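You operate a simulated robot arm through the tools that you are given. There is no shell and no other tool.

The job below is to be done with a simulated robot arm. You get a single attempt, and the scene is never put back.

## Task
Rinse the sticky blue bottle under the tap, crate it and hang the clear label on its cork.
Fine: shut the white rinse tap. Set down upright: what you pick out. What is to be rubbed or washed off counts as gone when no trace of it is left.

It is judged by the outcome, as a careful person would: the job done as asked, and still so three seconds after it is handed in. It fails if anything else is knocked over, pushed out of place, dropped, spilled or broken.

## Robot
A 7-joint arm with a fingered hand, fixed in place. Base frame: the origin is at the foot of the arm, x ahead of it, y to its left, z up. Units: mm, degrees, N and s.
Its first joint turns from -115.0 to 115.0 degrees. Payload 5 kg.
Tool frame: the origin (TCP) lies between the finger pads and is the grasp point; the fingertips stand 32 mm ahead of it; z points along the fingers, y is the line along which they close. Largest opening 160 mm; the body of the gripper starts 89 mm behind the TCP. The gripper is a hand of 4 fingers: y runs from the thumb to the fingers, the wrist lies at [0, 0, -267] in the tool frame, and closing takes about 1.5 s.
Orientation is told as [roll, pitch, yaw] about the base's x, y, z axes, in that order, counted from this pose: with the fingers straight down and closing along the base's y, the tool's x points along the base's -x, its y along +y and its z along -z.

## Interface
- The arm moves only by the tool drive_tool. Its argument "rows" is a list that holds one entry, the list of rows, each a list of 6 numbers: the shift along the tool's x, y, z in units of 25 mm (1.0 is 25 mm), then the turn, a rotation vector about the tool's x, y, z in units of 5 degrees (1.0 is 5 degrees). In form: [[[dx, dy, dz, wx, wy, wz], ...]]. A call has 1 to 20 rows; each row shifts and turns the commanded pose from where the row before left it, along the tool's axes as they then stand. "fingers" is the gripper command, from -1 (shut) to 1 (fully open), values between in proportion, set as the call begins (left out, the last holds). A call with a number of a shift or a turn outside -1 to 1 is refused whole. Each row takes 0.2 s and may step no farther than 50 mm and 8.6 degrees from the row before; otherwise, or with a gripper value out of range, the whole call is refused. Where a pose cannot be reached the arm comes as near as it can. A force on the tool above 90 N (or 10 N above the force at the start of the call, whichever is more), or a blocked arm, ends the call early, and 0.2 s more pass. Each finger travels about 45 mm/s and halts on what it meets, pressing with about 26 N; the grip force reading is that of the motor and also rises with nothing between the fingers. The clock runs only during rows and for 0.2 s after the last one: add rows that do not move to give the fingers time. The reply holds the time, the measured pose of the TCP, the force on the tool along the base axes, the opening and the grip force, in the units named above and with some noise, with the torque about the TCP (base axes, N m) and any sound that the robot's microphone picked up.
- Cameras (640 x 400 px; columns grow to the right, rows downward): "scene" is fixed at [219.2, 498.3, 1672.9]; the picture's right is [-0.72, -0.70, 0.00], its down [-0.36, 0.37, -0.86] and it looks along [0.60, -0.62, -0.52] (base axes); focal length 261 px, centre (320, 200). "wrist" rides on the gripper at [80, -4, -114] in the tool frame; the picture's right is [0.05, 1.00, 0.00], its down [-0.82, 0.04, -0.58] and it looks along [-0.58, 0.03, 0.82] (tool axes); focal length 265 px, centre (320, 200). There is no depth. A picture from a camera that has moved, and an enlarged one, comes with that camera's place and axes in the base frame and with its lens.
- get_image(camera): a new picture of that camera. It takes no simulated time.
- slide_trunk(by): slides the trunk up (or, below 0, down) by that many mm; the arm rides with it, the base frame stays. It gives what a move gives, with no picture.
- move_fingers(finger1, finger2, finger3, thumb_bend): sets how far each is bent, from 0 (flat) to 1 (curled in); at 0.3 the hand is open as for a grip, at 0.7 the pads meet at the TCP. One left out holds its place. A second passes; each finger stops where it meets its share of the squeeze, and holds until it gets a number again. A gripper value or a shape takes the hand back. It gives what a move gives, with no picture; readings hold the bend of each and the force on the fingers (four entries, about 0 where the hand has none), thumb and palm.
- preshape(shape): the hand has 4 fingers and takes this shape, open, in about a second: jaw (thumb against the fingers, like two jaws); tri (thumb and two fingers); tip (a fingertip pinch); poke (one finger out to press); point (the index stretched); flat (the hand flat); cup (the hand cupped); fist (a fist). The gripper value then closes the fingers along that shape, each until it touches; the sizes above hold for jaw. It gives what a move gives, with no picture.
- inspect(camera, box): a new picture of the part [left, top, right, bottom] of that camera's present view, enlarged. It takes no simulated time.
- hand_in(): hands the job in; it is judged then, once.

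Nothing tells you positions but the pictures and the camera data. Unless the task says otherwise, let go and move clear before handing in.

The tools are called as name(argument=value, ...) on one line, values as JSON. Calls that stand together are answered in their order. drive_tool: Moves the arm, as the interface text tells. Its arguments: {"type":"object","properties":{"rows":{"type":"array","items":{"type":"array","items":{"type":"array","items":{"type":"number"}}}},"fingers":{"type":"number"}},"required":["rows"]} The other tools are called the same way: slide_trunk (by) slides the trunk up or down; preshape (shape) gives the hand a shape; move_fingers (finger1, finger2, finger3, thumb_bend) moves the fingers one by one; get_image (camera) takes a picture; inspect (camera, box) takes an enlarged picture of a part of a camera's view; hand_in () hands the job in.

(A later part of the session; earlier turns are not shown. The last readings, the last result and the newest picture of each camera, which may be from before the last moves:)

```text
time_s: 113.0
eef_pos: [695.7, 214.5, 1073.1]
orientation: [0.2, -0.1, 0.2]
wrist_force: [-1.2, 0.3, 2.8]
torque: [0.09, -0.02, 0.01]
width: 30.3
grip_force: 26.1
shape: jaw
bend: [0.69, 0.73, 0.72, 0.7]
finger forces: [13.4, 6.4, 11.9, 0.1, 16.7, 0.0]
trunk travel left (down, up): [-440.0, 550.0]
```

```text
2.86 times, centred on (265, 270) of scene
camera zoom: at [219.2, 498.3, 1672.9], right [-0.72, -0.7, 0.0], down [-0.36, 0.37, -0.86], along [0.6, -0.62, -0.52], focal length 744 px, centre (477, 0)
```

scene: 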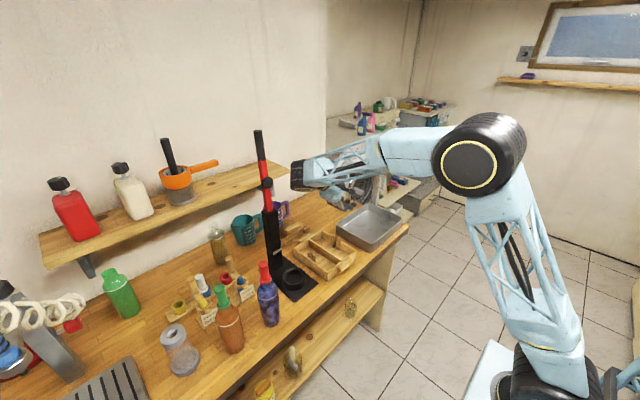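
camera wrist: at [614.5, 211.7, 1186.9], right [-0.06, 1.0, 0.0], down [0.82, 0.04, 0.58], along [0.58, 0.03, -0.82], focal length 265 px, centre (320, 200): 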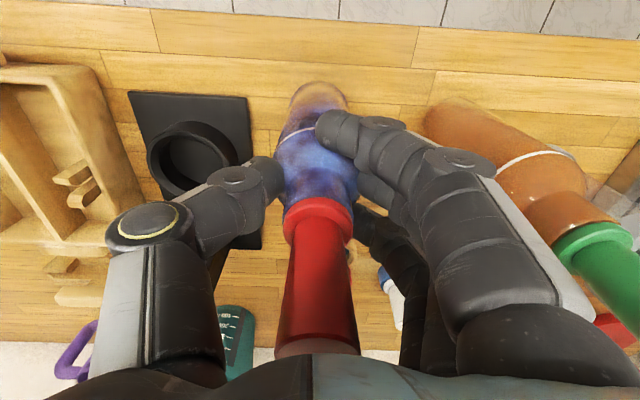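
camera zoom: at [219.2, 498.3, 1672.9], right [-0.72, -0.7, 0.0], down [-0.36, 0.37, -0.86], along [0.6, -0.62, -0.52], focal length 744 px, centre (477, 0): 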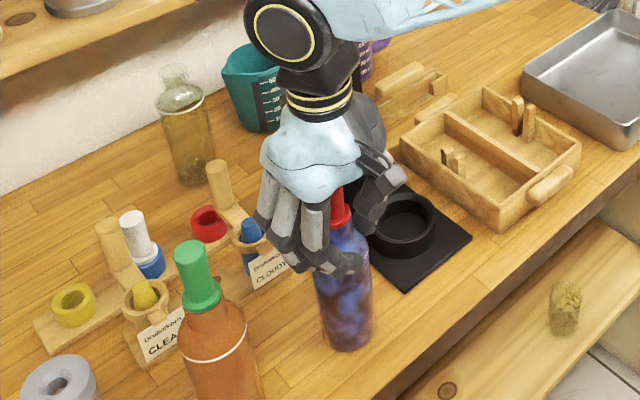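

All fingers now hold the bottle around the upper body. Lift test.

drive_tool(rows=[[[0, 0, -0.2, 0, 0, 0], [0, 0, -0.3, 0, 0, 0], [0, 0, -0.3, 0, 0, 0], [0, 0, -0.4, 0, 0, 0], [0, 0, -0.4, 0, 0, 0], [0, 0, 0, 0, 0, 0], [0, 0, 0, 0, 0, 0]]])

inspect(camera="scene", box=[200, 200, 330, 340])

get_image(camera="wrist")

```text
time_s: 114.6
eef_pos: [696.9, 216.1, 1111.1]
orientation: [0.2, -0.1, 0.2]
wrist_force: [0.2, 0.0, -5.8]
torque: [0.0, 0.01, 0.02]
width: 23.7
grip_force: 26.2
shape: jaw
bend: [0.71, 0.73, 0.73, 0.71]
finger forces: [0.1, 8.0, 7.0, 0.1, 12.4, 0.0]
trunk travel left (down, up): [-440.0, 550.0]
```

```text
2.86 times, centred on (265, 270) of scene
camera zoom: at [219.2, 498.3, 1672.9], right [-0.72, -0.7, 0.0], down [-0.36, 0.37, -0.86], along [0.6, -0.62, -0.52], focal length 744 px, centre (477, 0)
```

zoom: 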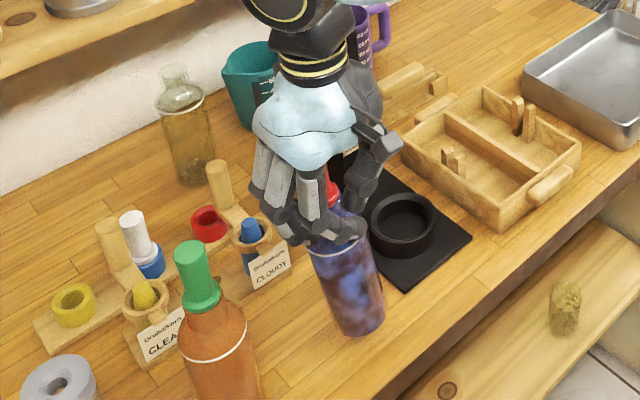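

```text
taken
camera wrist: at [615.2, 212.4, 1225.7], right [-0.06, 1.0, 0.0], down [0.82, 0.04, 0.58], along [0.58, 0.03, -0.82], focal length 265 px, centre (320, 200)
```

wrist: 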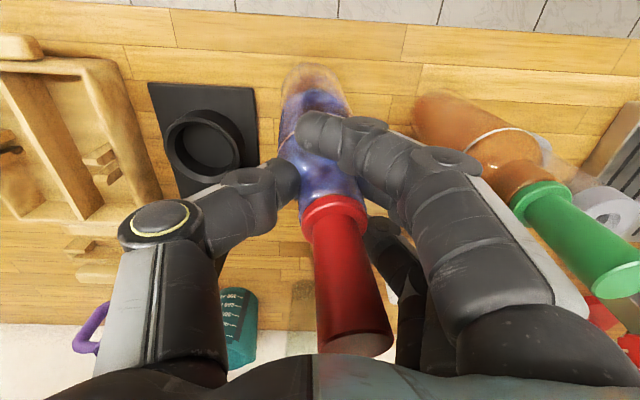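

It lifts, but again leans ~8° because the thumb contacts higher than the fingers. I roll the hand to make the bottle vertical, then set it down and re-grasp with that roll.

drive_tool(rows=[[[0, 0, 0, -0.8, 0, 0], [0, 0, 0, -0.8, 0, 0], [0, 0, 0, 0, 0, 0]]])

inspect(camera="scene", box=[200, 200, 330, 340])

get_image(camera="wrist")

```text
time_s: 115.4
eef_pos: [696.0, 214.8, 1111.4]
orientation: [8.3, 0.0, 0.1]
wrist_force: [-0.3, 0.0, -6.1]
torque: [-0.05, 0.02, -0.01]
width: 23.7
grip_force: 26.0
shape: jaw
bend: [0.71, 0.73, 0.73, 0.71]
finger forces: [0.0, 7.9, 6.5, 0.1, 13.0, 0.0]
trunk travel left (down, up): [-440.0, 550.0]
```

```text
2.86 times, centred on (265, 270) of scene
camera zoom: at [219.2, 498.3, 1672.9], right [-0.72, -0.7, 0.0], down [-0.36, 0.37, -0.86], along [0.6, -0.62, -0.52], focal length 744 px, centre (477, 0)
```

zoom: 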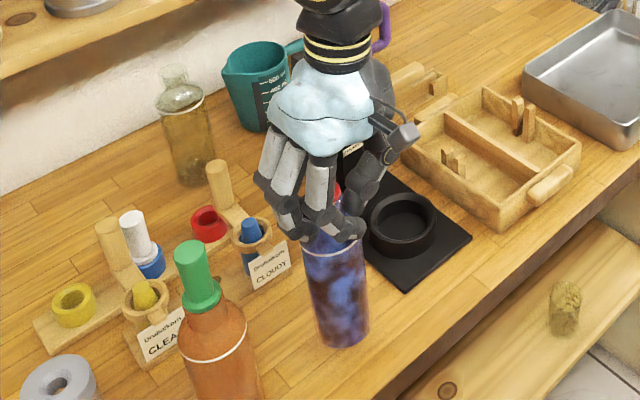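

```text
taken
camera wrist: at [615.1, 195.6, 1224.5], right [-0.06, 0.99, 0.14], down [0.82, -0.04, 0.58], along [0.58, 0.15, -0.8], focal length 265 px, centre (320, 200)
```

wrist: 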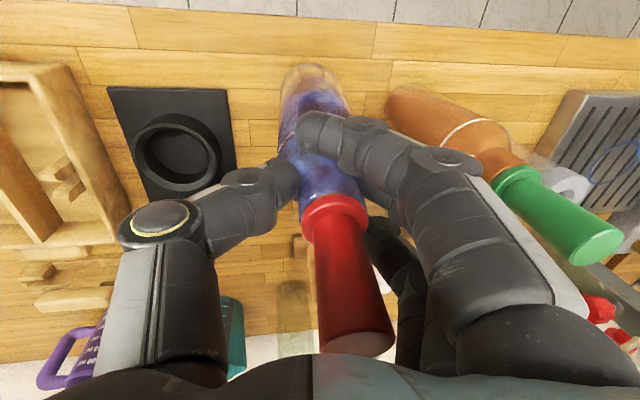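

inspect(camera="scene", box=[230, 230, 310, 330])

inspect(camera="wrist", box=[220, 40, 420, 200])

```text
4.00 times, centred on (270, 280) of scene
camera zoom: at [219.2, 498.3, 1672.9], right [-0.72, -0.7, 0.0], down [-0.36, 0.37, -0.86], along [0.6, -0.62, -0.52], focal length 1042 px, centre (520, -120)
```

zoom: 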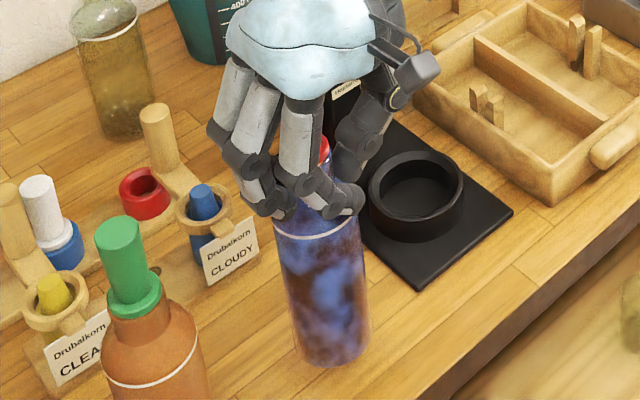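

```text
2.50 times, centred on (320, 120) of wrist
camera zoom: at [615.1, 195.6, 1224.5], right [-0.06, 0.99, 0.14], down [0.82, -0.04, 0.58], along [0.58, 0.15, -0.8], focal length 664 px, centre (320, 400)
```

zoom: 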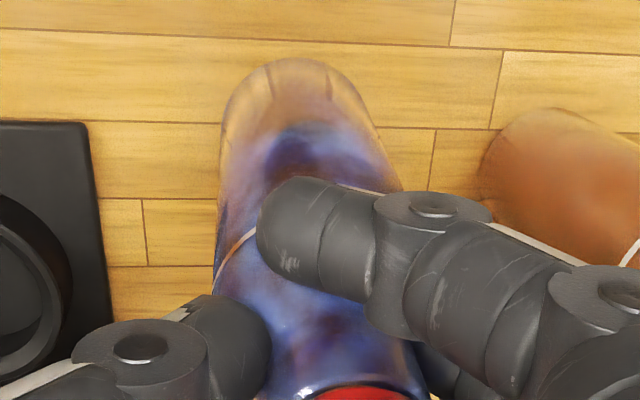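

The bottle is lifted ~38 mm and leans only a few degrees. I'd like a deeper hold, so I level it, set it down and re-grip ~9 mm lower.

drive_tool(rows=[[[0, 0, 0, 0.5, 0, 0], [0, 0, 0, 0.5, 0, 0], [0, 0, 0.4, 0, 0, 0], [0, 0, 0.4, 0, 0, 0], [0, 0, 0.3, 0, 0, 0], [0, 0, 0.2, 0, 0, 0], [0, 0, 0, 0, 0, 0]]])

inspect(camera="scene", box=[230, 230, 310, 330])

```text
time_s: 117.0
eef_pos: [695.6, 217.2, 1080.8]
orientation: [3.2, -0.2, 0.3]
wrist_force: [-0.6, -1.5, 7.7]
torque: [-0.09, -0.18, 0.03]
width: 24.1
grip_force: 26.0
shape: jaw
bend: [0.71, 0.73, 0.73, 0.71]
finger forces: [0.1, 8.7, 10.3, 0.0, 19.1, 0.0]
trunk travel left (down, up): [-440.0, 550.0]
```

```text
4.00 times, centred on (270, 280) of scene
camera zoom: at [219.2, 498.3, 1672.9], right [-0.72, -0.7, 0.0], down [-0.36, 0.37, -0.86], along [0.6, -0.62, -0.52], focal length 1042 px, centre (520, -120)
```

zoom: 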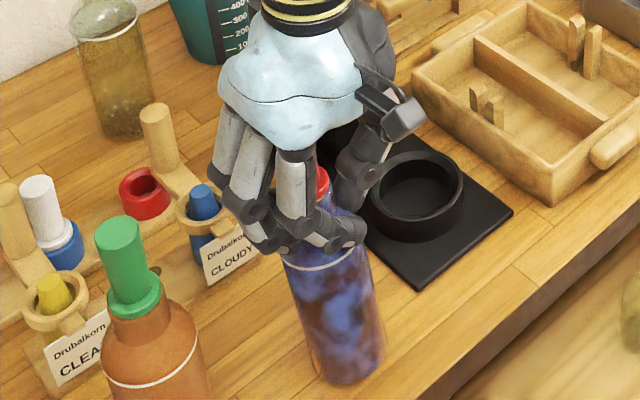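

drive_tool(rows=[[[0, 0, 0, 0, 0, 0], [0, 0, 0, 0, 0, 0], [0, 0, 0, 0, 0, 0], [0, 0, 0, 0, 0, 0], [0, 0, 0, 0, 0, 0], [0, 0, 0, 0, 0, 0], [0, 0, 0, 0, 0, 0]]], fingers=0.25)

get_image(camera="wrist")

inspect(camera="scene", box=[230, 230, 310, 330])

```text
time_s: 118.6
eef_pos: [696.6, 216.8, 1079.5]
orientation: [3.3, -0.1, 0.3]
wrist_force: [0.4, -0.6, -0.3]
torque: [-0.01, 0.01, -0.01]
width: 99.4
grip_force: 0.0
shape: jaw
bend: [0.71, 0.71, 0.71, 0.68]
finger forces: [0.1, 0.0, 0.0, 0.0, 0.0, 0.0]
trunk travel left (down, up): [-440.0, 550.0]
```

```text
taken
camera wrist: at [615.1, 208.3, 1193.0], right [-0.06, 1.0, 0.06], down [0.82, 0.01, 0.58], along [0.58, 0.08, -0.81], focal length 265 px, centre (320, 200)
```

wrist: 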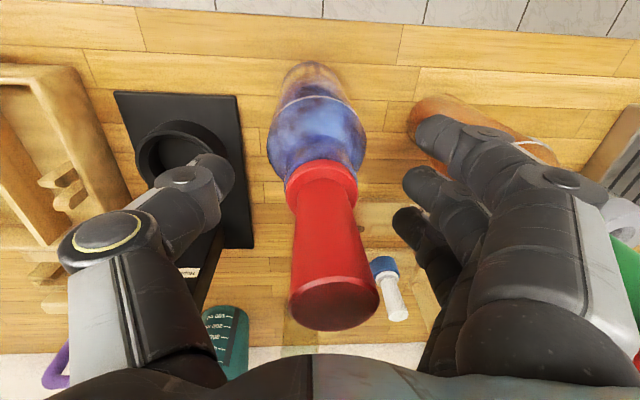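

```text
4.00 times, centred on (270, 280) of scene
camera zoom: at [219.2, 498.3, 1672.9], right [-0.72, -0.7, 0.0], down [-0.36, 0.37, -0.86], along [0.6, -0.62, -0.52], focal length 1042 px, centre (520, -120)
```

zoom: 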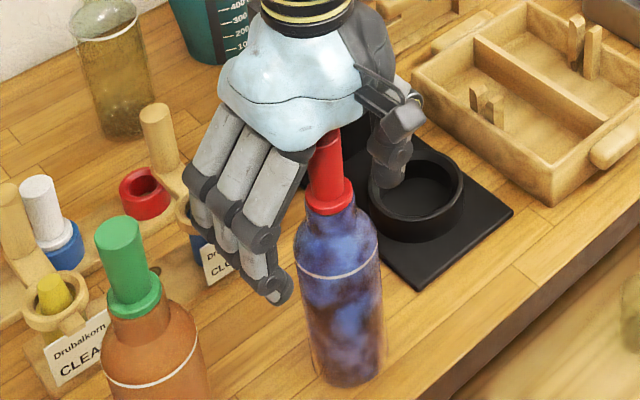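

The bottle stands at about (684, 218). I re-centre, go slightly deeper and close again.

drive_tool(rows=[[[0.25, 0.04, 0, 0, 0, 0], [0.25, 0, 0.2, 0, 0, 0], [0, 0, 0.26, 0, 0, 0], [0, 0, 0, 0, 0, 0]]])

get_image(camera="wrist")

```text
time_s: 119.6
eef_pos: [682.7, 217.5, 1067.7]
orientation: [3.3, 0.0, 0.2]
wrist_force: [-0.1, -0.6, 0.1]
torque: [0.0, 0.04, -0.04]
width: 99.5
grip_force: 0.0
shape: jaw
bend: [0.71, 0.71, 0.71, 0.68]
finger forces: [0.0, 0.0, 0.0, 0.0, 0.1, 0.0]
trunk travel left (down, up): [-440.0, 550.0]
```

```text
taken
camera wrist: at [602.1, 209.7, 1182.0], right [-0.06, 1.0, 0.06], down [0.82, 0.01, 0.58], along [0.58, 0.08, -0.81], focal length 265 px, centre (320, 200)
```

wrist: 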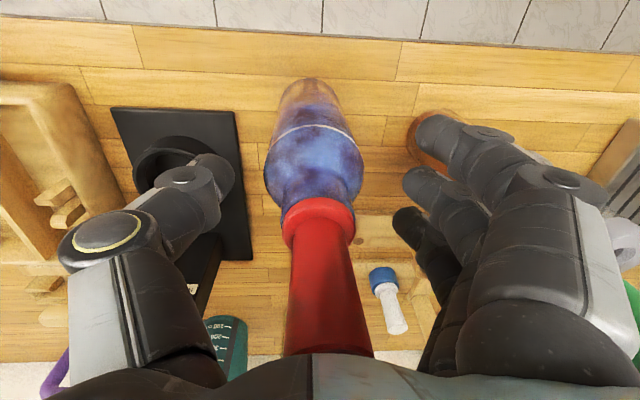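

drive_tool(rows=[[[0, -0.08, 0, 0, 0, 0], [0, 0, 0, 0, 0, 0], [0, 0, 0, 0, 0, 0], [0, 0, 0, 0, 0, 0], [0, 0, 0, 0, 0, 0], [0, 0, 0, 0, 0, 0], [0, 0, 0, 0, 0, 0], [0, 0, 0, 0, 0, 0], [0, 0, 0, 0, 0, 0], [0, 0, 0, 0, 0, 0]]], fingers=-1)

get_image(camera="wrist")

inspect(camera="scene", box=[230, 230, 310, 330])

```text
time_s: 121.8
eef_pos: [682.3, 217.1, 1068.8]
orientation: [3.2, 0.1, 0.3]
wrist_force: [-0.3, 1.7, 8.7]
torque: [0.22, -0.02, 0.01]
width: 39.4
grip_force: 26.2
shape: jaw
bend: [0.71, 0.74, 0.72, 0.7]
finger forces: [9.0, 7.4, 10.0, 0.1, 16.6, 0.0]
trunk travel left (down, up): [-440.0, 550.0]
```

```text
taken
camera wrist: at [602.0, 207.9, 1182.8], right [-0.06, 1.0, 0.06], down [0.82, 0.01, 0.58], along [0.58, 0.08, -0.81], focal length 265 px, centre (320, 200)
```

wrist: 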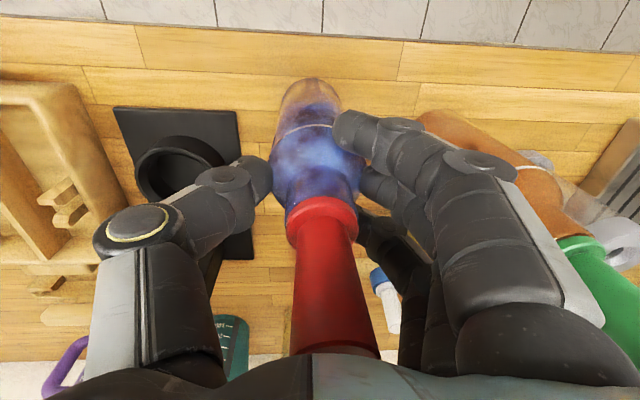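

```text
4.00 times, centred on (270, 280) of scene
camera zoom: at [219.2, 498.3, 1672.9], right [-0.72, -0.7, 0.0], down [-0.36, 0.37, -0.86], along [0.6, -0.62, -0.52], focal length 1042 px, centre (520, -120)
```

zoom: 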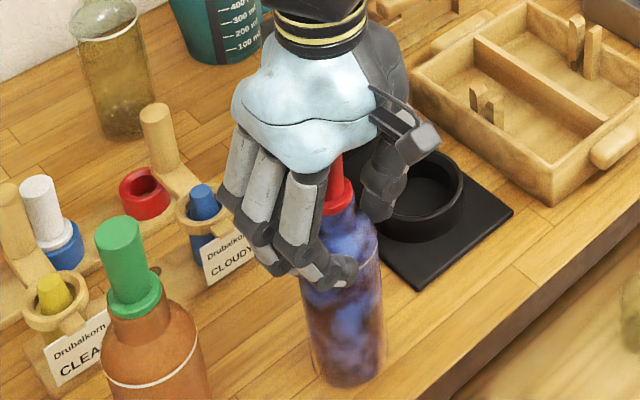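

Better: three fingers and thumb on the cylinder. Lift test again.

drive_tool(rows=[[[0, 0, -0.2, 0, 0, 0], [0, 0, -0.3, 0, 0, 0], [0, 0, -0.4, 0, 0, 0], [0, 0, -0.6, 0, 0, 0], [0, 0, -0.8, 0, 0, 0], [0, 0, 0, 0, 0, 0], [0, 0, 0, 0, 0, 0]]])

inspect(camera="scene", box=[230, 230, 310, 330])

get_image(camera="wrist")

```text
time_s: 123.4
eef_pos: [683.3, 213.0, 1126.8]
orientation: [3.2, 0.1, 0.1]
wrist_force: [0.4, 0.2, -5.3]
torque: [-0.07, 0.0, -0.02]
width: 31.8
grip_force: 26.0
shape: jaw
bend: [0.73, 0.73, 0.72, 0.71]
finger forces: [0.1, 10.0, 9.5, 0.0, 13.2, 0.0]
trunk travel left (down, up): [-440.0, 550.0]
```

```text
4.00 times, centred on (270, 280) of scene
camera zoom: at [219.2, 498.3, 1672.9], right [-0.72, -0.7, 0.0], down [-0.36, 0.37, -0.86], along [0.6, -0.62, -0.52], focal length 1042 px, centre (520, -120)
```

zoom: 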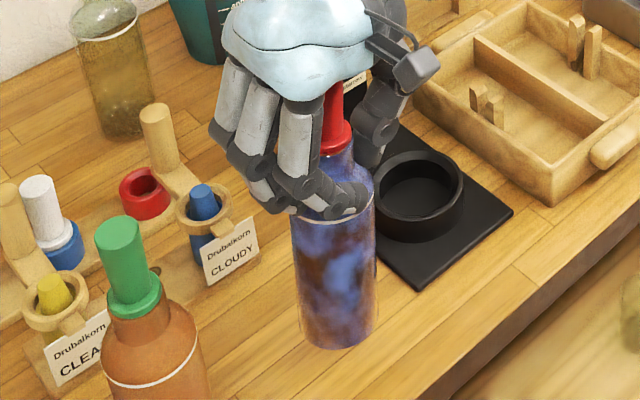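

```text
taken
camera wrist: at [603.1, 204.4, 1241.0], right [-0.06, 1.0, 0.06], down [0.82, 0.01, 0.58], along [0.58, 0.08, -0.81], focal length 265 px, centre (320, 200)
```

wrist: 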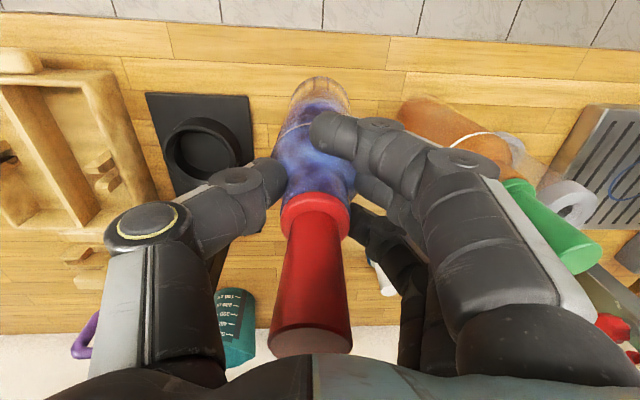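

The bottle now hangs vertical and firm. Since I need the free hand for the tap first, I set it straight back down, release, and go open the tap.

drive_tool(rows=[[[0, 0, 0.8, 0, 0, 0], [0, 0, 0.6, 0, 0, 0], [0, 0, 0.4, 0, 0, 0], [0, 0, 0.2, 0, 0, 0], [0, 0, 0.1, 0, 0, 0], [0, 0, 0, 0, 0, 0]]])

inspect(camera="scene", box=[230, 230, 310, 330])

```text
time_s: 124.8
eef_pos: [681.6, 216.5, 1076.9]
orientation: [3.2, -0.1, 0.2]
wrist_force: [-0.8, 3.1, 9.8]
torque: [0.2, -0.11, 0.04]
width: 32.3
grip_force: 26.0
shape: jaw
bend: [0.73, 0.73, 0.72, 0.72]
finger forces: [0.0, 10.9, 12.1, 0.1, 15.7, 0.0]
trunk travel left (down, up): [-440.0, 550.0]
```

```text
4.00 times, centred on (270, 280) of scene
camera zoom: at [219.2, 498.3, 1672.9], right [-0.72, -0.7, 0.0], down [-0.36, 0.37, -0.86], along [0.6, -0.62, -0.52], focal length 1042 px, centre (520, -120)
```

zoom: 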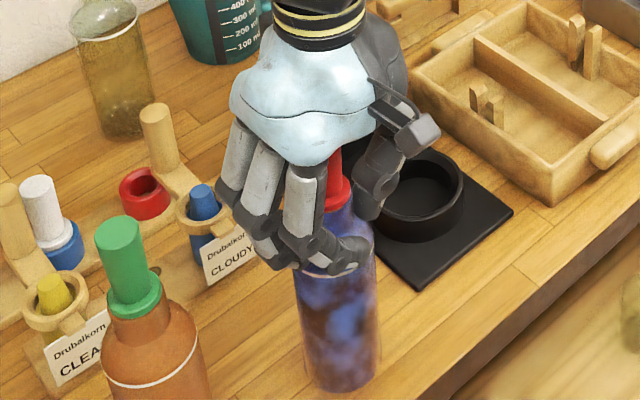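

It slid a little in this grip (toward the shoulder). I'll release and instead take a pitched (≈30°) grip lower on the straight body, near its centre of mass, with the cork passing in front of the palm.

drive_tool(rows=[[[0, 0, 0, 0, 0, 0], [0, 0, 0, 0, 0, 0], [0, 0, 0, 0, 0, 0], [0, 0, 0, 0, 0, 0], [0, 0, 0, 0, 0, 0], [0, 0, 0, 0, 0, 0], [0, 0, -0.5, 0, 0, 0], [0, 0, -1, 0, 0, 0], [0, 0, -1, 0, 0, 0], [0, 0, -1, 0, 0, 0], [0, 0, -1, 0, 0, 0], [0, 0, -1, 0, 0, 0], [0, 0, -0.5, 0, 0, 0], [0, 0, 0, 0, 0, 0]]], fingers=0.25)

get_image(camera="wrist")

inspect(camera="scene", box=[230, 230, 310, 330])

```text
time_s: 127.8
eef_pos: [684.7, 207.3, 1224.9]
orientation: [3.3, 0.0, 0.1]
wrist_force: [-0.6, -0.4, -1.0]
torque: [0.01, 0.01, 0.0]
width: 99.6
grip_force: 0.0
shape: jaw
bend: [0.71, 0.71, 0.71, 0.68]
finger forces: [0.0, 0.0, 0.1, 0.1, 0.1, 0.0]
trunk travel left (down, up): [-440.0, 550.0]
```

```text
taken
camera wrist: at [603.7, 198.5, 1338.2], right [-0.06, 1.0, 0.06], down [0.82, 0.01, 0.58], along [0.58, 0.08, -0.81], focal length 265 px, centre (320, 200)
```

wrist: 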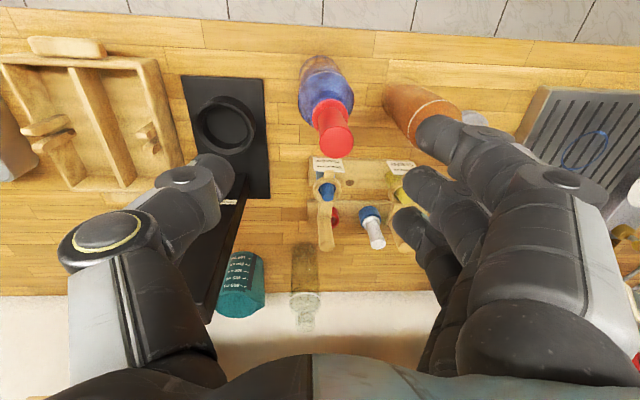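

```text
4.00 times, centred on (270, 280) of scene
camera zoom: at [219.2, 498.3, 1672.9], right [-0.72, -0.7, 0.0], down [-0.36, 0.37, -0.86], along [0.6, -0.62, -0.52], focal length 1042 px, centre (520, -120)
```

zoom: 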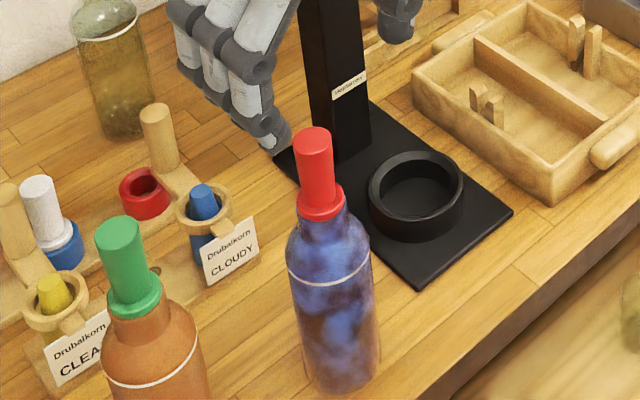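

The bottle stands at about (685, 224). I level the roll, back off, pitch −30° and lower to a pre-approach pose in front of it.

drive_tool(rows=[[[0.7, 0.2, 0, 0.66, 0, 0], [0.7, 0.2, 0, 0, 0, 0], [0.7, 0.2, 0, 0, 0, 0], [0.7, 0.07, 0, 0, 0, 0], [0, 0, 0, 0, -1, 0], [0, 0, 0, 0, -1, 0], [0, 0, 0, 0, -1, 0], [0, 0, 0, 0, -1, 0], [0, 0, 0, 0, -1, 0], [0, 0, 0, 0, -1, 0], [0.495, 0, 0.857, 0, 0, 0], [0.495, 0, 0.857, 0, 0, 0], [0.495, 0, 0.857, 0, 0, 0], [0.495, 0, 0.857, 0, 0, 0], [0, 0, 0, 0, 0, 0]]])

get_image(camera="wrist")

inspect(camera="scene", box=[200, 200, 330, 340])

```text
time_s: 131.0
eef_pos: [613.1, 224.7, 1126.4]
orientation: [-0.1, -30.0, 0.2]
wrist_force: [1.2, -0.7, 0.0]
torque: [0.0, 0.02, -0.01]
width: 99.5
grip_force: 0.1
shape: jaw
bend: [0.71, 0.71, 0.71, 0.68]
finger forces: [0.1, 0.1, 0.0, 0.0, 0.0, 0.0]
trunk travel left (down, up): [-440.0, 550.0]
```

```text
taken
camera wrist: at [486.8, 222.3, 1184.9], right [-0.05, 1.0, -0.03], down [0.42, 0.04, 0.91], along [0.91, 0.03, -0.42], focal length 265 px, centre (320, 200)
```

wrist: 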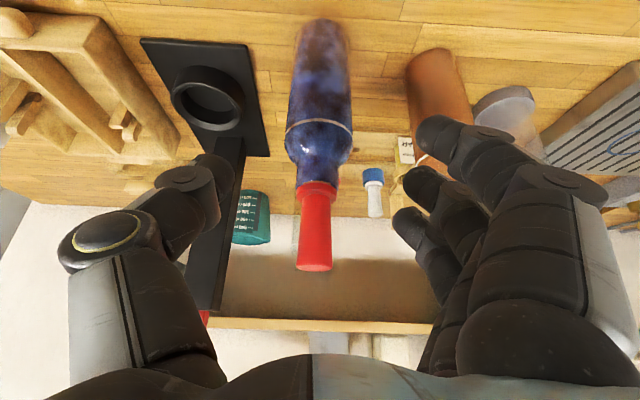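

```text
2.86 times, centred on (265, 270) of scene
camera zoom: at [219.2, 498.3, 1672.9], right [-0.72, -0.7, 0.0], down [-0.36, 0.37, -0.86], along [0.6, -0.62, -0.52], focal length 744 px, centre (477, 0)
```

zoom: 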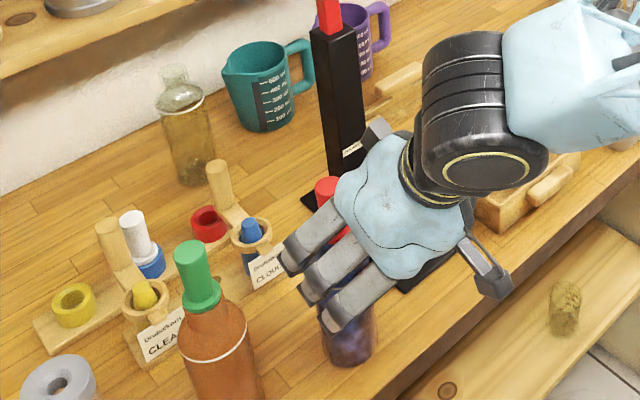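

Alignment is good. I approach along the tool axis onto the body (TCP to about (686, 225, 1005)) and close.

drive_tool(rows=[[[-0.05, 0.02, 0.8, 0, 0, 0], [-0.05, 0, 0.8, 0, 0, 0], [0, 0, 0.8, 0, 0, 0], [0, 0, 0.8, 0, 0, 0], [0, 0, 0.8, 0, 0, 0], [0, 0, 0.8, 0, 0, 0], [0, 0, 0.86, 0, 0, 0], [0, 0, 0, 0, 0, 0]]])

get_image(camera="wrist")

inspect(camera="scene", box=[200, 200, 330, 340])

```text
time_s: 132.8
eef_pos: [684.7, 223.9, 1003.8]
orientation: [-0.2, -30.0, 0.3]
wrist_force: [-0.6, 0.5, 0.3]
torque: [0.0, -0.01, -0.01]
width: 99.8
grip_force: 0.1
shape: jaw
bend: [0.71, 0.71, 0.71, 0.68]
finger forces: [0.1, 0.0, 0.1, 0.0, 0.1, 0.1]
trunk travel left (down, up): [-440.0, 550.0]
```

```text
taken
camera wrist: at [558.2, 221.6, 1062.3], right [-0.05, 1.0, -0.03], down [0.42, 0.04, 0.91], along [0.91, 0.03, -0.42], focal length 265 px, centre (320, 200)
```

wrist: 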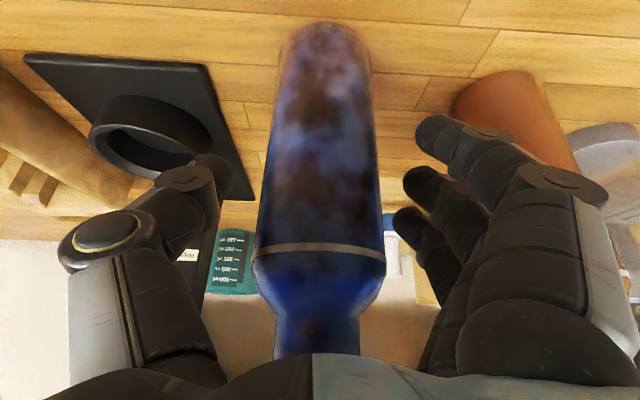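

```text
2.86 times, centred on (265, 270) of scene
camera zoom: at [219.2, 498.3, 1672.9], right [-0.72, -0.7, 0.0], down [-0.36, 0.37, -0.86], along [0.6, -0.62, -0.52], focal length 744 px, centre (477, 0)
```

zoom: 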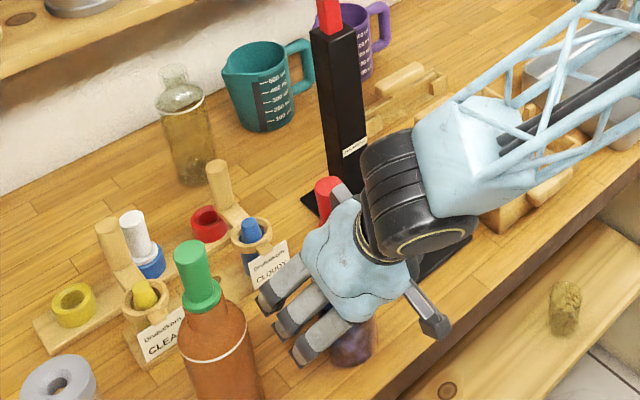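

drive_tool(rows=[[[0, 0, 0, 0, 0, 0], [0, 0, 0, 0, 0, 0], [0, 0, 0, 0, 0, 0], [0, 0, 0, 0, 0, 0], [0, 0, 0, 0, 0, 0], [0, 0, 0, 0, 0, 0], [0, 0, 0, 0, 0, 0], [0, 0, 0, 0, 0, 0], [0, 0, 0, 0, 0, 0], [0, 0, 0, 0, 0, 0]]], fingers=-1)

get_image(camera="wrist")

```text
time_s: 135.0
eef_pos: [684.3, 223.2, 1003.8]
orientation: [-0.1, -30.0, 0.3]
wrist_force: [1.2, 0.3, 0.6]
torque: [0.0, 0.04, 0.03]
width: 44.4
grip_force: 26.1
shape: jaw
bend: [0.73, 0.73, 0.71, 0.7]
finger forces: [7.7, 7.7, 6.3, 0.0, 23.2, 0.3]
trunk travel left (down, up): [-440.0, 550.0]
```

```text
taken
camera wrist: at [558.0, 221.5, 1062.3], right [-0.05, 1.0, -0.03], down [0.42, 0.05, 0.91], along [0.91, 0.03, -0.42], focal length 265 px, centre (320, 200)
```

wrist: 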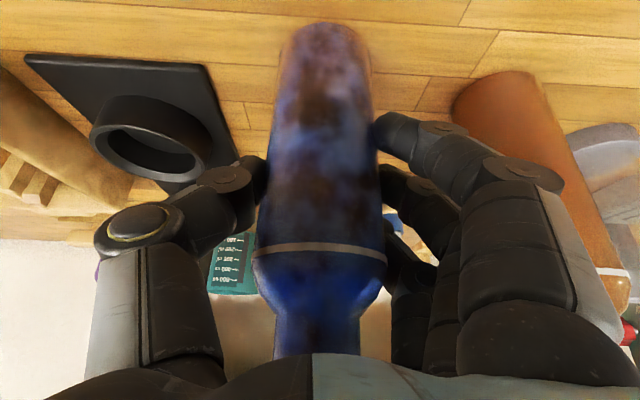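

Very balanced grip. Lift test straight up 60 mm.

drive_tool(rows=[[[-0.15, 0, -0.26, 0, 0, 0], [-0.15, 0, -0.26, 0, 0, 0], [-0.3, 0, -0.52, 0, 0, 0], [-0.3, 0, -0.52, 0, 0, 0], [-0.3, 0, -0.52, 0, 0, 0], [0, 0, 0, 0, 0, 0], [0, 0, 0, 0, 0, 0]]])

get_image(camera="wrist")

inspect(camera="scene", box=[200, 200, 330, 340])

```text
time_s: 136.6
eef_pos: [687.1, 226.0, 1062.7]
orientation: [0.0, -29.9, 0.2]
wrist_force: [1.0, -0.4, -5.4]
torque: [0.04, -0.01, 0.0]
width: 44.1
grip_force: 25.8
shape: jaw
bend: [0.73, 0.73, 0.71, 0.7]
finger forces: [7.7, 7.6, 6.3, 0.1, 23.0, 0.8]
trunk travel left (down, up): [-440.0, 550.0]
```

```text
taken
camera wrist: at [559.2, 223.1, 1121.1], right [-0.05, 1.0, -0.03], down [0.42, 0.05, 0.91], along [0.91, 0.03, -0.42], focal length 265 px, centre (320, 200)
```

wrist: 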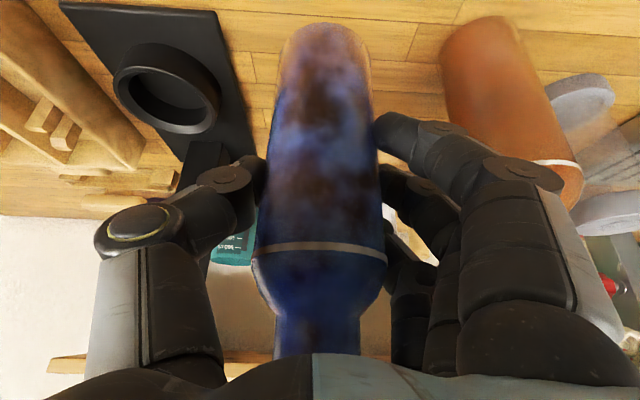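

```text
2.86 times, centred on (265, 270) of scene
camera zoom: at [219.2, 498.3, 1672.9], right [-0.72, -0.7, 0.0], down [-0.36, 0.37, -0.86], along [0.6, -0.62, -0.52], focal length 744 px, centre (477, 0)
```

zoom: 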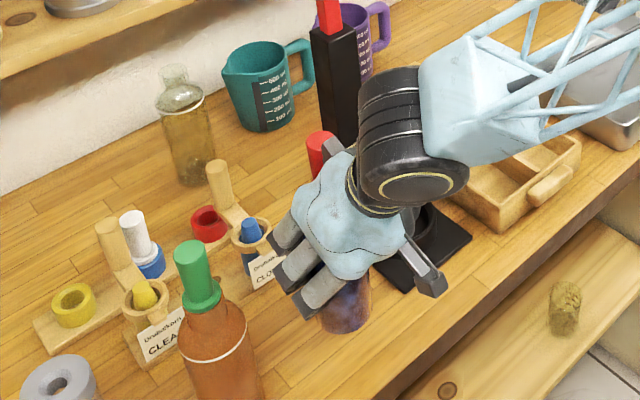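

No slip and no torque: this is the right hold (at the centre of mass). I'll carry the bottle to the basin and stand it directly under the spout, so the tap need only run while it is there. First raise and travel right.

drive_tool(rows=[[[-0.3, 0, -0.52, 0, 0, 0], [-0.3, -0.3, -0.52, 0, 0, 0], [-0.3, -0.6, -0.52, 0, 0, 0], [0, -0.8, 0, 0, 0, 0], [0, -0.8, 0, 0, 0, 0], [0, -0.8, 0, 0, 0, 0], [0, -0.8, 0, 0, 0, 0], [0, -0.8, 0, 0, 0, 0], [0, -0.8, 0, 0, 0, 0], [0, -0.8, 0, 0, 0, 0], [0, -0.8, 0, 0, 0, 0], [0, -0.8, 0, 0, 0, 0], [0, -0.8, 0, 0, 0, 0], [0, -0.8, 0, 0, 0, 0], [0, -0.8, 0, 0, 0, 0], [0, -0.8, 0, 0, 0, 0], [0, -0.8, 0, 0, 0, 0], [0, 0, 0, 0, 0, 0]]])

get_image(camera="wrist")

get_image(camera="scene")

```text
time_s: 140.4
eef_pos: [689.7, -78.5, 1108.3]
orientation: [-0.1, -30.0, 0.2]
wrist_force: [-0.1, 0.3, -5.6]
torque: [0.02, -0.02, 0.0]
width: 44.2
grip_force: 25.3
shape: jaw
bend: [0.73, 0.73, 0.71, 0.7]
finger forces: [8.1, 7.9, 6.5, 0.0, 23.4, 0.9]
trunk travel left (down, up): [-440.0, 550.0]
```

```text
taken
camera wrist: at [561.5, -80.3, 1166.7], right [-0.05, 1.0, -0.03], down [0.42, 0.05, 0.91], along [0.91, 0.03, -0.42], focal length 265 px, centre (320, 200)
```

wrist: 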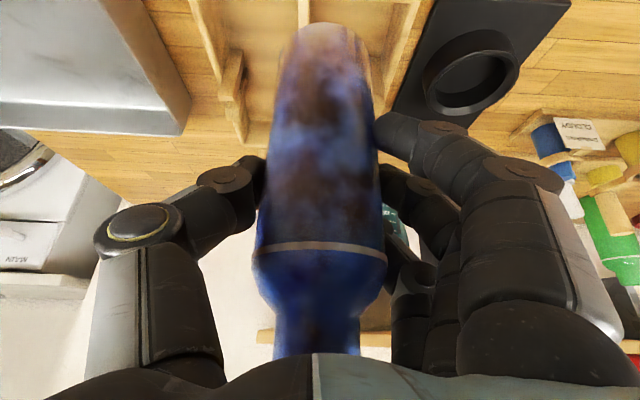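

```text
taken
```

scene: 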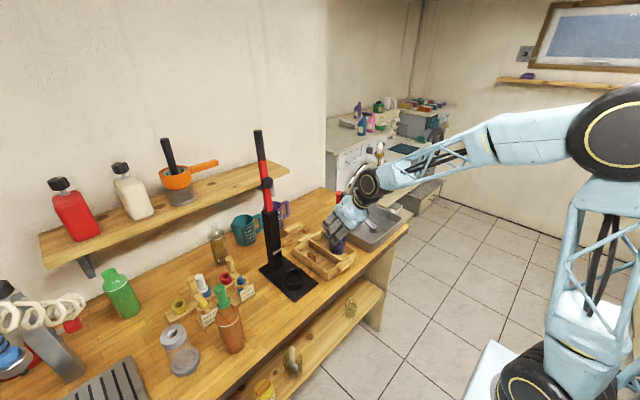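

Stable carry. Continue to (742, −310) at the same height.

drive_tool(rows=[[[0, -0.8, 0, 0, 0, 0], [0, -0.8, 0, 0, 0, 0], [0, -0.8, 0, 0, 0, 0], [0, -0.8, 0, 0, 0, 0], [0, -0.8, 0, 0, 0, 0], [-0.3, -0.8, 0.173, 0, 0, 0], [-0.3, -0.8, 0.173, 0, 0, 0], [-0.3, -0.8, 0.173, 0, 0, 0], [-0.3, -0.8, 0.173, 0, 0, 0], [-0.3, -0.8, 0.173, 0, 0, 0], [-0.3, -0.8, 0.173, 0, 0, 0], [0, -0.46, 0, 0, 0, 0], [0, 0, 0, 0, 0, 0]]])

get_image(camera="wrist")

inspect(camera="scene", box=[310, 120, 430, 270])

```text
time_s: 143.2
eef_pos: [741.6, -308.4, 1111.4]
orientation: [-0.1, -30.0, 0.2]
wrist_force: [0.2, 0.8, -5.2]
torque: [-0.02, 0.01, 0.02]
width: 44.1
grip_force: 26.2
shape: jaw
bend: [0.73, 0.73, 0.71, 0.7]
finger forces: [8.2, 7.9, 6.5, 0.1, 23.0, 1.0]
trunk travel left (down, up): [-440.0, 550.0]
```

```text
taken
camera wrist: at [613.6, -311.7, 1168.9], right [-0.05, 1.0, -0.03], down [0.42, 0.04, 0.91], along [0.91, 0.03, -0.42], focal length 265 px, centre (320, 200)
```

wrist: 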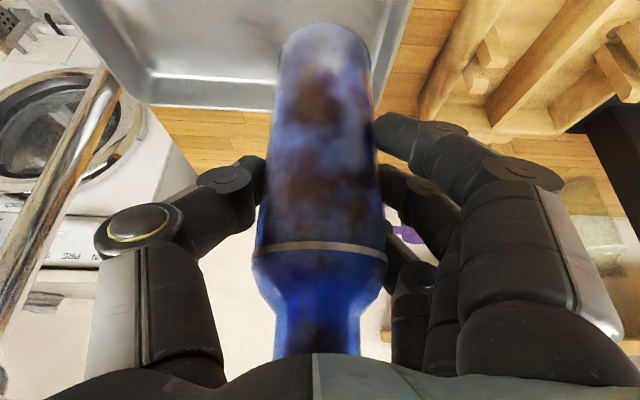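

```text
2.67 times, centred on (370, 195) of scene
camera zoom: at [219.2, 498.3, 1672.9], right [-0.72, -0.7, 0.0], down [-0.36, 0.37, -0.86], along [0.6, -0.62, -0.52], focal length 695 px, centre (187, 213)
```

zoom: 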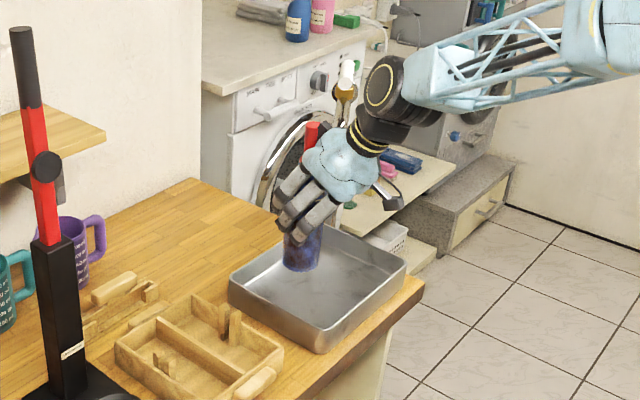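

Now lower into the basin beside the spout, then slide under it.

drive_tool(rows=[[[0.38, 0, 0.658, 0, 0, 0], [0.38, 0, 0.658, 0, 0, 0], [0.38, 0, 0.658, 0, 0, 0], [0.38, 0, 0.658, 0, 0, 0], [0, 0, 0, 0, 0, 0]]])

inspect(camera="scene", box=[310, 120, 430, 270])

get_image(camera="wrist")

```text
time_s: 144.4
eef_pos: [739.2, -308.4, 1035.5]
orientation: [-0.1, -30.0, 0.2]
wrist_force: [-0.4, 0.1, -5.7]
torque: [0.01, 0.02, 0.0]
width: 44.2
grip_force: 25.9
shape: jaw
bend: [0.73, 0.73, 0.71, 0.7]
finger forces: [8.4, 7.9, 6.6, 0.1, 23.0, 1.0]
trunk travel left (down, up): [-440.0, 550.0]
```

```text
2.67 times, centred on (370, 195) of scene
camera zoom: at [219.2, 498.3, 1672.9], right [-0.72, -0.7, 0.0], down [-0.36, 0.37, -0.86], along [0.6, -0.62, -0.52], focal length 695 px, centre (187, 213)
```

zoom: 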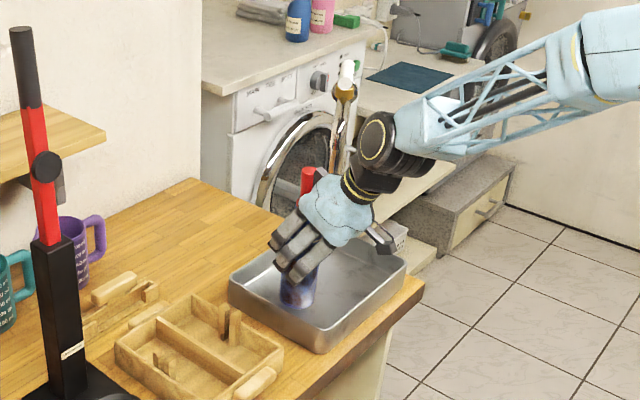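

```text
taken
camera wrist: at [612.3, -311.4, 1094.0], right [-0.05, 1.0, -0.03], down [0.42, 0.05, 0.91], along [0.91, 0.03, -0.42], focal length 265 px, centre (320, 200)
```

wrist: 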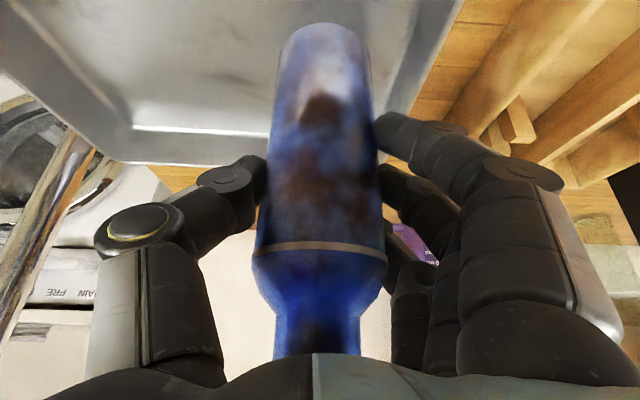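

Spout outlet is near z≈1196, so I lower another ~11 mm before sliding beneath it.

drive_tool(rows=[[[0.11, 0, 0.19, 0, 0, 0], [0.11, 0, 0.19, 0, 0, 0], [0, -0.5, 0, 0, 0, 0], [0, -0.6, 0, 0, 0, 0], [0, -0.6, 0, 0, 0, 0], [0, -0.6, 0, 0, 0, 0], [0, -0.5, 0, 0, 0, 0], [0, -0.24, 0, 0, 0, 0], [0, 0, 0, 0, 0, 0]]])

inspect(camera="scene", box=[340, 140, 420, 240])

get_image(camera="wrist")

```text
time_s: 146.4
eef_pos: [739.5, -391.1, 1023.2]
orientation: [-0.1, -29.9, 0.4]
wrist_force: [0.7, -1.0, -4.2]
torque: [-0.02, -0.02, 0.02]
width: 44.1
grip_force: 26.4
shape: jaw
bend: [0.73, 0.73, 0.71, 0.7]
finger forces: [8.4, 8.0, 6.7, 0.1, 23.3, 1.0]
trunk travel left (down, up): [-440.0, 550.0]
```

```text
4.00 times, centred on (380, 190) of scene
camera zoom: at [219.2, 498.3, 1672.9], right [-0.72, -0.7, 0.0], down [-0.36, 0.37, -0.86], along [0.6, -0.62, -0.52], focal length 1042 px, centre (80, 240)
```

zoom: 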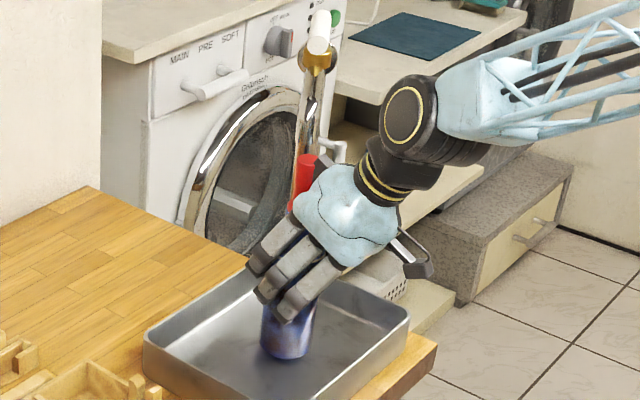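

```text
taken
camera wrist: at [613.5, -394.2, 1082.2], right [-0.05, 1.0, -0.03], down [0.42, 0.04, 0.91], along [0.91, 0.03, -0.42], focal length 265 px, centre (320, 200)
```

wrist: 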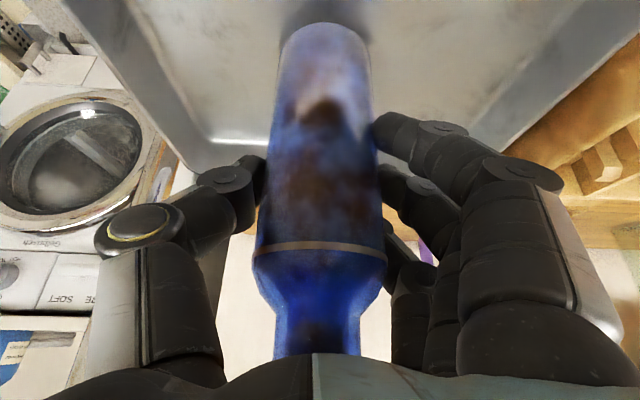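

The cork is right below the spout. Lower gently until it stands on the basin floor.

drive_tool(rows=[[[0.08, 0.12, 0.14, 0, 0, 0], [0.06, 0.08, 0.1, 0, 0, 0], [0, 0, 0, 0, 0, 0]]])

drive_tool(rows=[[[0.05, 0, 0.087, 0, 0, 0], [0, 0, 0, 0, 0, 0]]])

```text
time_s: 147.2
eef_pos: [740.6, -384.5, 1016.1]
orientation: [-0.1, -30.0, 0.2]
wrist_force: [-0.2, -0.3, -3.9]
torque: [0.01, 0.04, 0.01]
width: 44.0
grip_force: 26.1
shape: jaw
bend: [0.73, 0.73, 0.71, 0.7]
finger forces: [8.5, 8.0, 6.9, 0.0, 23.5, 0.9]
trunk travel left (down, up): [-440.0, 550.0]
```

```text
time_s: 147.8
eef_pos: [740.9, -384.9, 1016.2]
orientation: [-0.3, -30.1, 0.3]
wrist_force: [2.3, -0.5, 9.8]
torque: [0.1, 0.08, -0.03]
width: 44.2
grip_force: 26.6
shape: jaw
bend: [0.73, 0.73, 0.71, 0.7]
finger forces: [10.0, 8.3, 7.6, 0.1, 25.5, 0.0]
trunk travel left (down, up): [-440.0, 550.0]
```

Standing on the basin floor. I release and withdraw up and back along the tool axis.

drive_tool(rows=[[[0, 0, 0, 0, 0, 0], [0, 0, 0, 0, 0, 0], [0, 0, 0, 0, 0, 0], [0, 0, 0, 0, 0, 0], [0, 0, 0, 0, 0, 0], [0, 0, 0, 0, 0, 0], [0, 0, 0, 0, 0, 0]]], fingers=0.25)

get_image(camera="wrist")

drive_tool(rows=[[[0, 0, -0.5, 0, 0, 0], [0, 0, -0.8, 0, 0, 0], [0, 0, -0.8, 0, 0, 0], [0, 0, -0.8, 0, 0, 0], [0, 0, -0.8, 0, 0, 0], [0, 0, -0.8, 0, 0, 0], [0, 0, -0.8, 0, 0, 0], [0, 0, -0.8, 0, 0, 0], [0, 0, 0, 0, 0, 0]]])

get_image(camera="wrist")

```text
time_s: 149.4
eef_pos: [740.3, -385.2, 1014.0]
orientation: [0.0, -30.0, 0.3]
wrist_force: [-0.8, -0.9, -0.9]
torque: [-0.02, -0.03, -0.02]
width: 99.8
grip_force: 0.0
shape: jaw
bend: [0.71, 0.71, 0.71, 0.68]
finger forces: [0.0, 0.0, 0.1, 0.1, 0.1, 0.3]
trunk travel left (down, up): [-440.0, 550.0]
```

```text
taken
camera wrist: at [612.9, -387.5, 1072.3], right [-0.05, 1.0, -0.03], down [0.42, 0.05, 0.91], along [0.91, 0.03, -0.42], focal length 265 px, centre (320, 200)
```

wrist: 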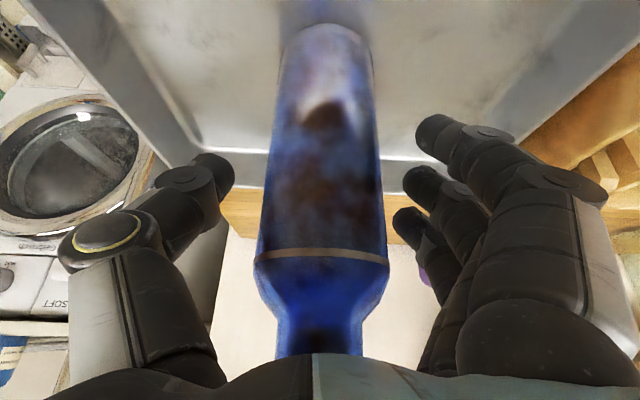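

```text
time_s: 151.4
eef_pos: [662.4, -383.8, 1146.0]
orientation: [-0.2, -30.0, 0.3]
wrist_force: [-0.2, -0.2, 0.7]
torque: [0.02, -0.02, 0.04]
width: 99.6
grip_force: 0.0
shape: jaw
bend: [0.71, 0.71, 0.71, 0.68]
finger forces: [0.1, 0.0, 0.1, 0.1, 0.0, 0.0]
trunk travel left (down, up): [-440.0, 550.0]
```

```text
taken
camera wrist: at [535.3, -385.6, 1203.9], right [-0.05, 1.0, -0.03], down [0.42, 0.05, 0.91], along [0.91, 0.03, -0.42], focal length 265 px, centre (320, 200)
```

wrist: 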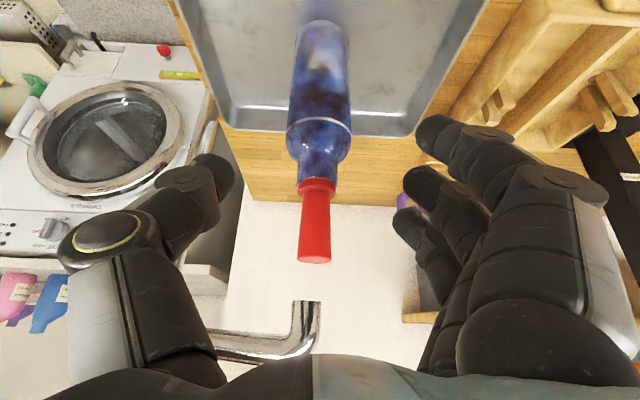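

The bottle stands under the spout outlet (z≈1191) with ~29 mm gap. Now I back away, rise, level the hand and go to the lever.

drive_tool(rows=[[[0.7, 0, -0.4, 0, 0, 0], [0.7, 0, -0.4, 0, 0, 0], [-0.5, 0, -0.866, 0, 0, 0], [-0.5, 0, -0.866, 0, 0, 0], [-0.5, 0, -0.866, 0, 0, 0], [-0.5, 0, -0.866, 0, 0, 0], [-0.5, 0, -0.866, 0, 0, 0], [-0.5, 0, -0.866, 0, 0, 0], [-0.5, 0, -0.866, 0, 0, 0], [-0.5, 0, -0.866, 0, 0, 0], [-0.5, 0, -0.866, 0, 0, 0], [-0.5, 0, -0.866, 0, 0, 0], [0, 0, 0, 0, 1, 0], [0, 0, 0, 0, 1, 0], [0, 0, 0, 0, 1, 0], [0, 0, 0, 0, 1, 0], [0, 0, 0, 0, 1, 0], [0, 0, 0, 0, 1, 0], [0, 0, 0, 0, 0, 0]]], fingers=-0.05)

```text
time_s: 155.4
eef_pos: [624.4, -385.3, 1395.6]
orientation: [-0.2, 0.0, 0.2]
wrist_force: [0.0, 0.7, 0.0]
torque: [-0.01, -0.01, -0.03]
width: 77.0
grip_force: 0.0
shape: jaw
bend: [0.73, 0.73, 0.73, 0.7]
finger forces: [0.0, 0.0, 0.0, 0.0, 0.0, 0.0]
trunk travel left (down, up): [-440.0, 550.0]
```

drive_tool(rows=[[[-1, -0.4, 0, 0, 0, 1], [0, 0, 0, 0, 0, 0]]])

```text
time_s: 156.0
eef_pos: [647.7, -394.5, 1395.5]
orientation: [-0.2, 0.0, -4.9]
wrist_force: [0.0, -0.2, -0.5]
torque: [-0.01, 0.03, -0.01]
width: 76.9
grip_force: 0.1
shape: jaw
bend: [0.73, 0.73, 0.73, 0.7]
finger forces: [0.0, 0.0, 0.0, 0.0, 0.1, 0.1]
trunk travel left (down, up): [-440.0, 550.0]
```

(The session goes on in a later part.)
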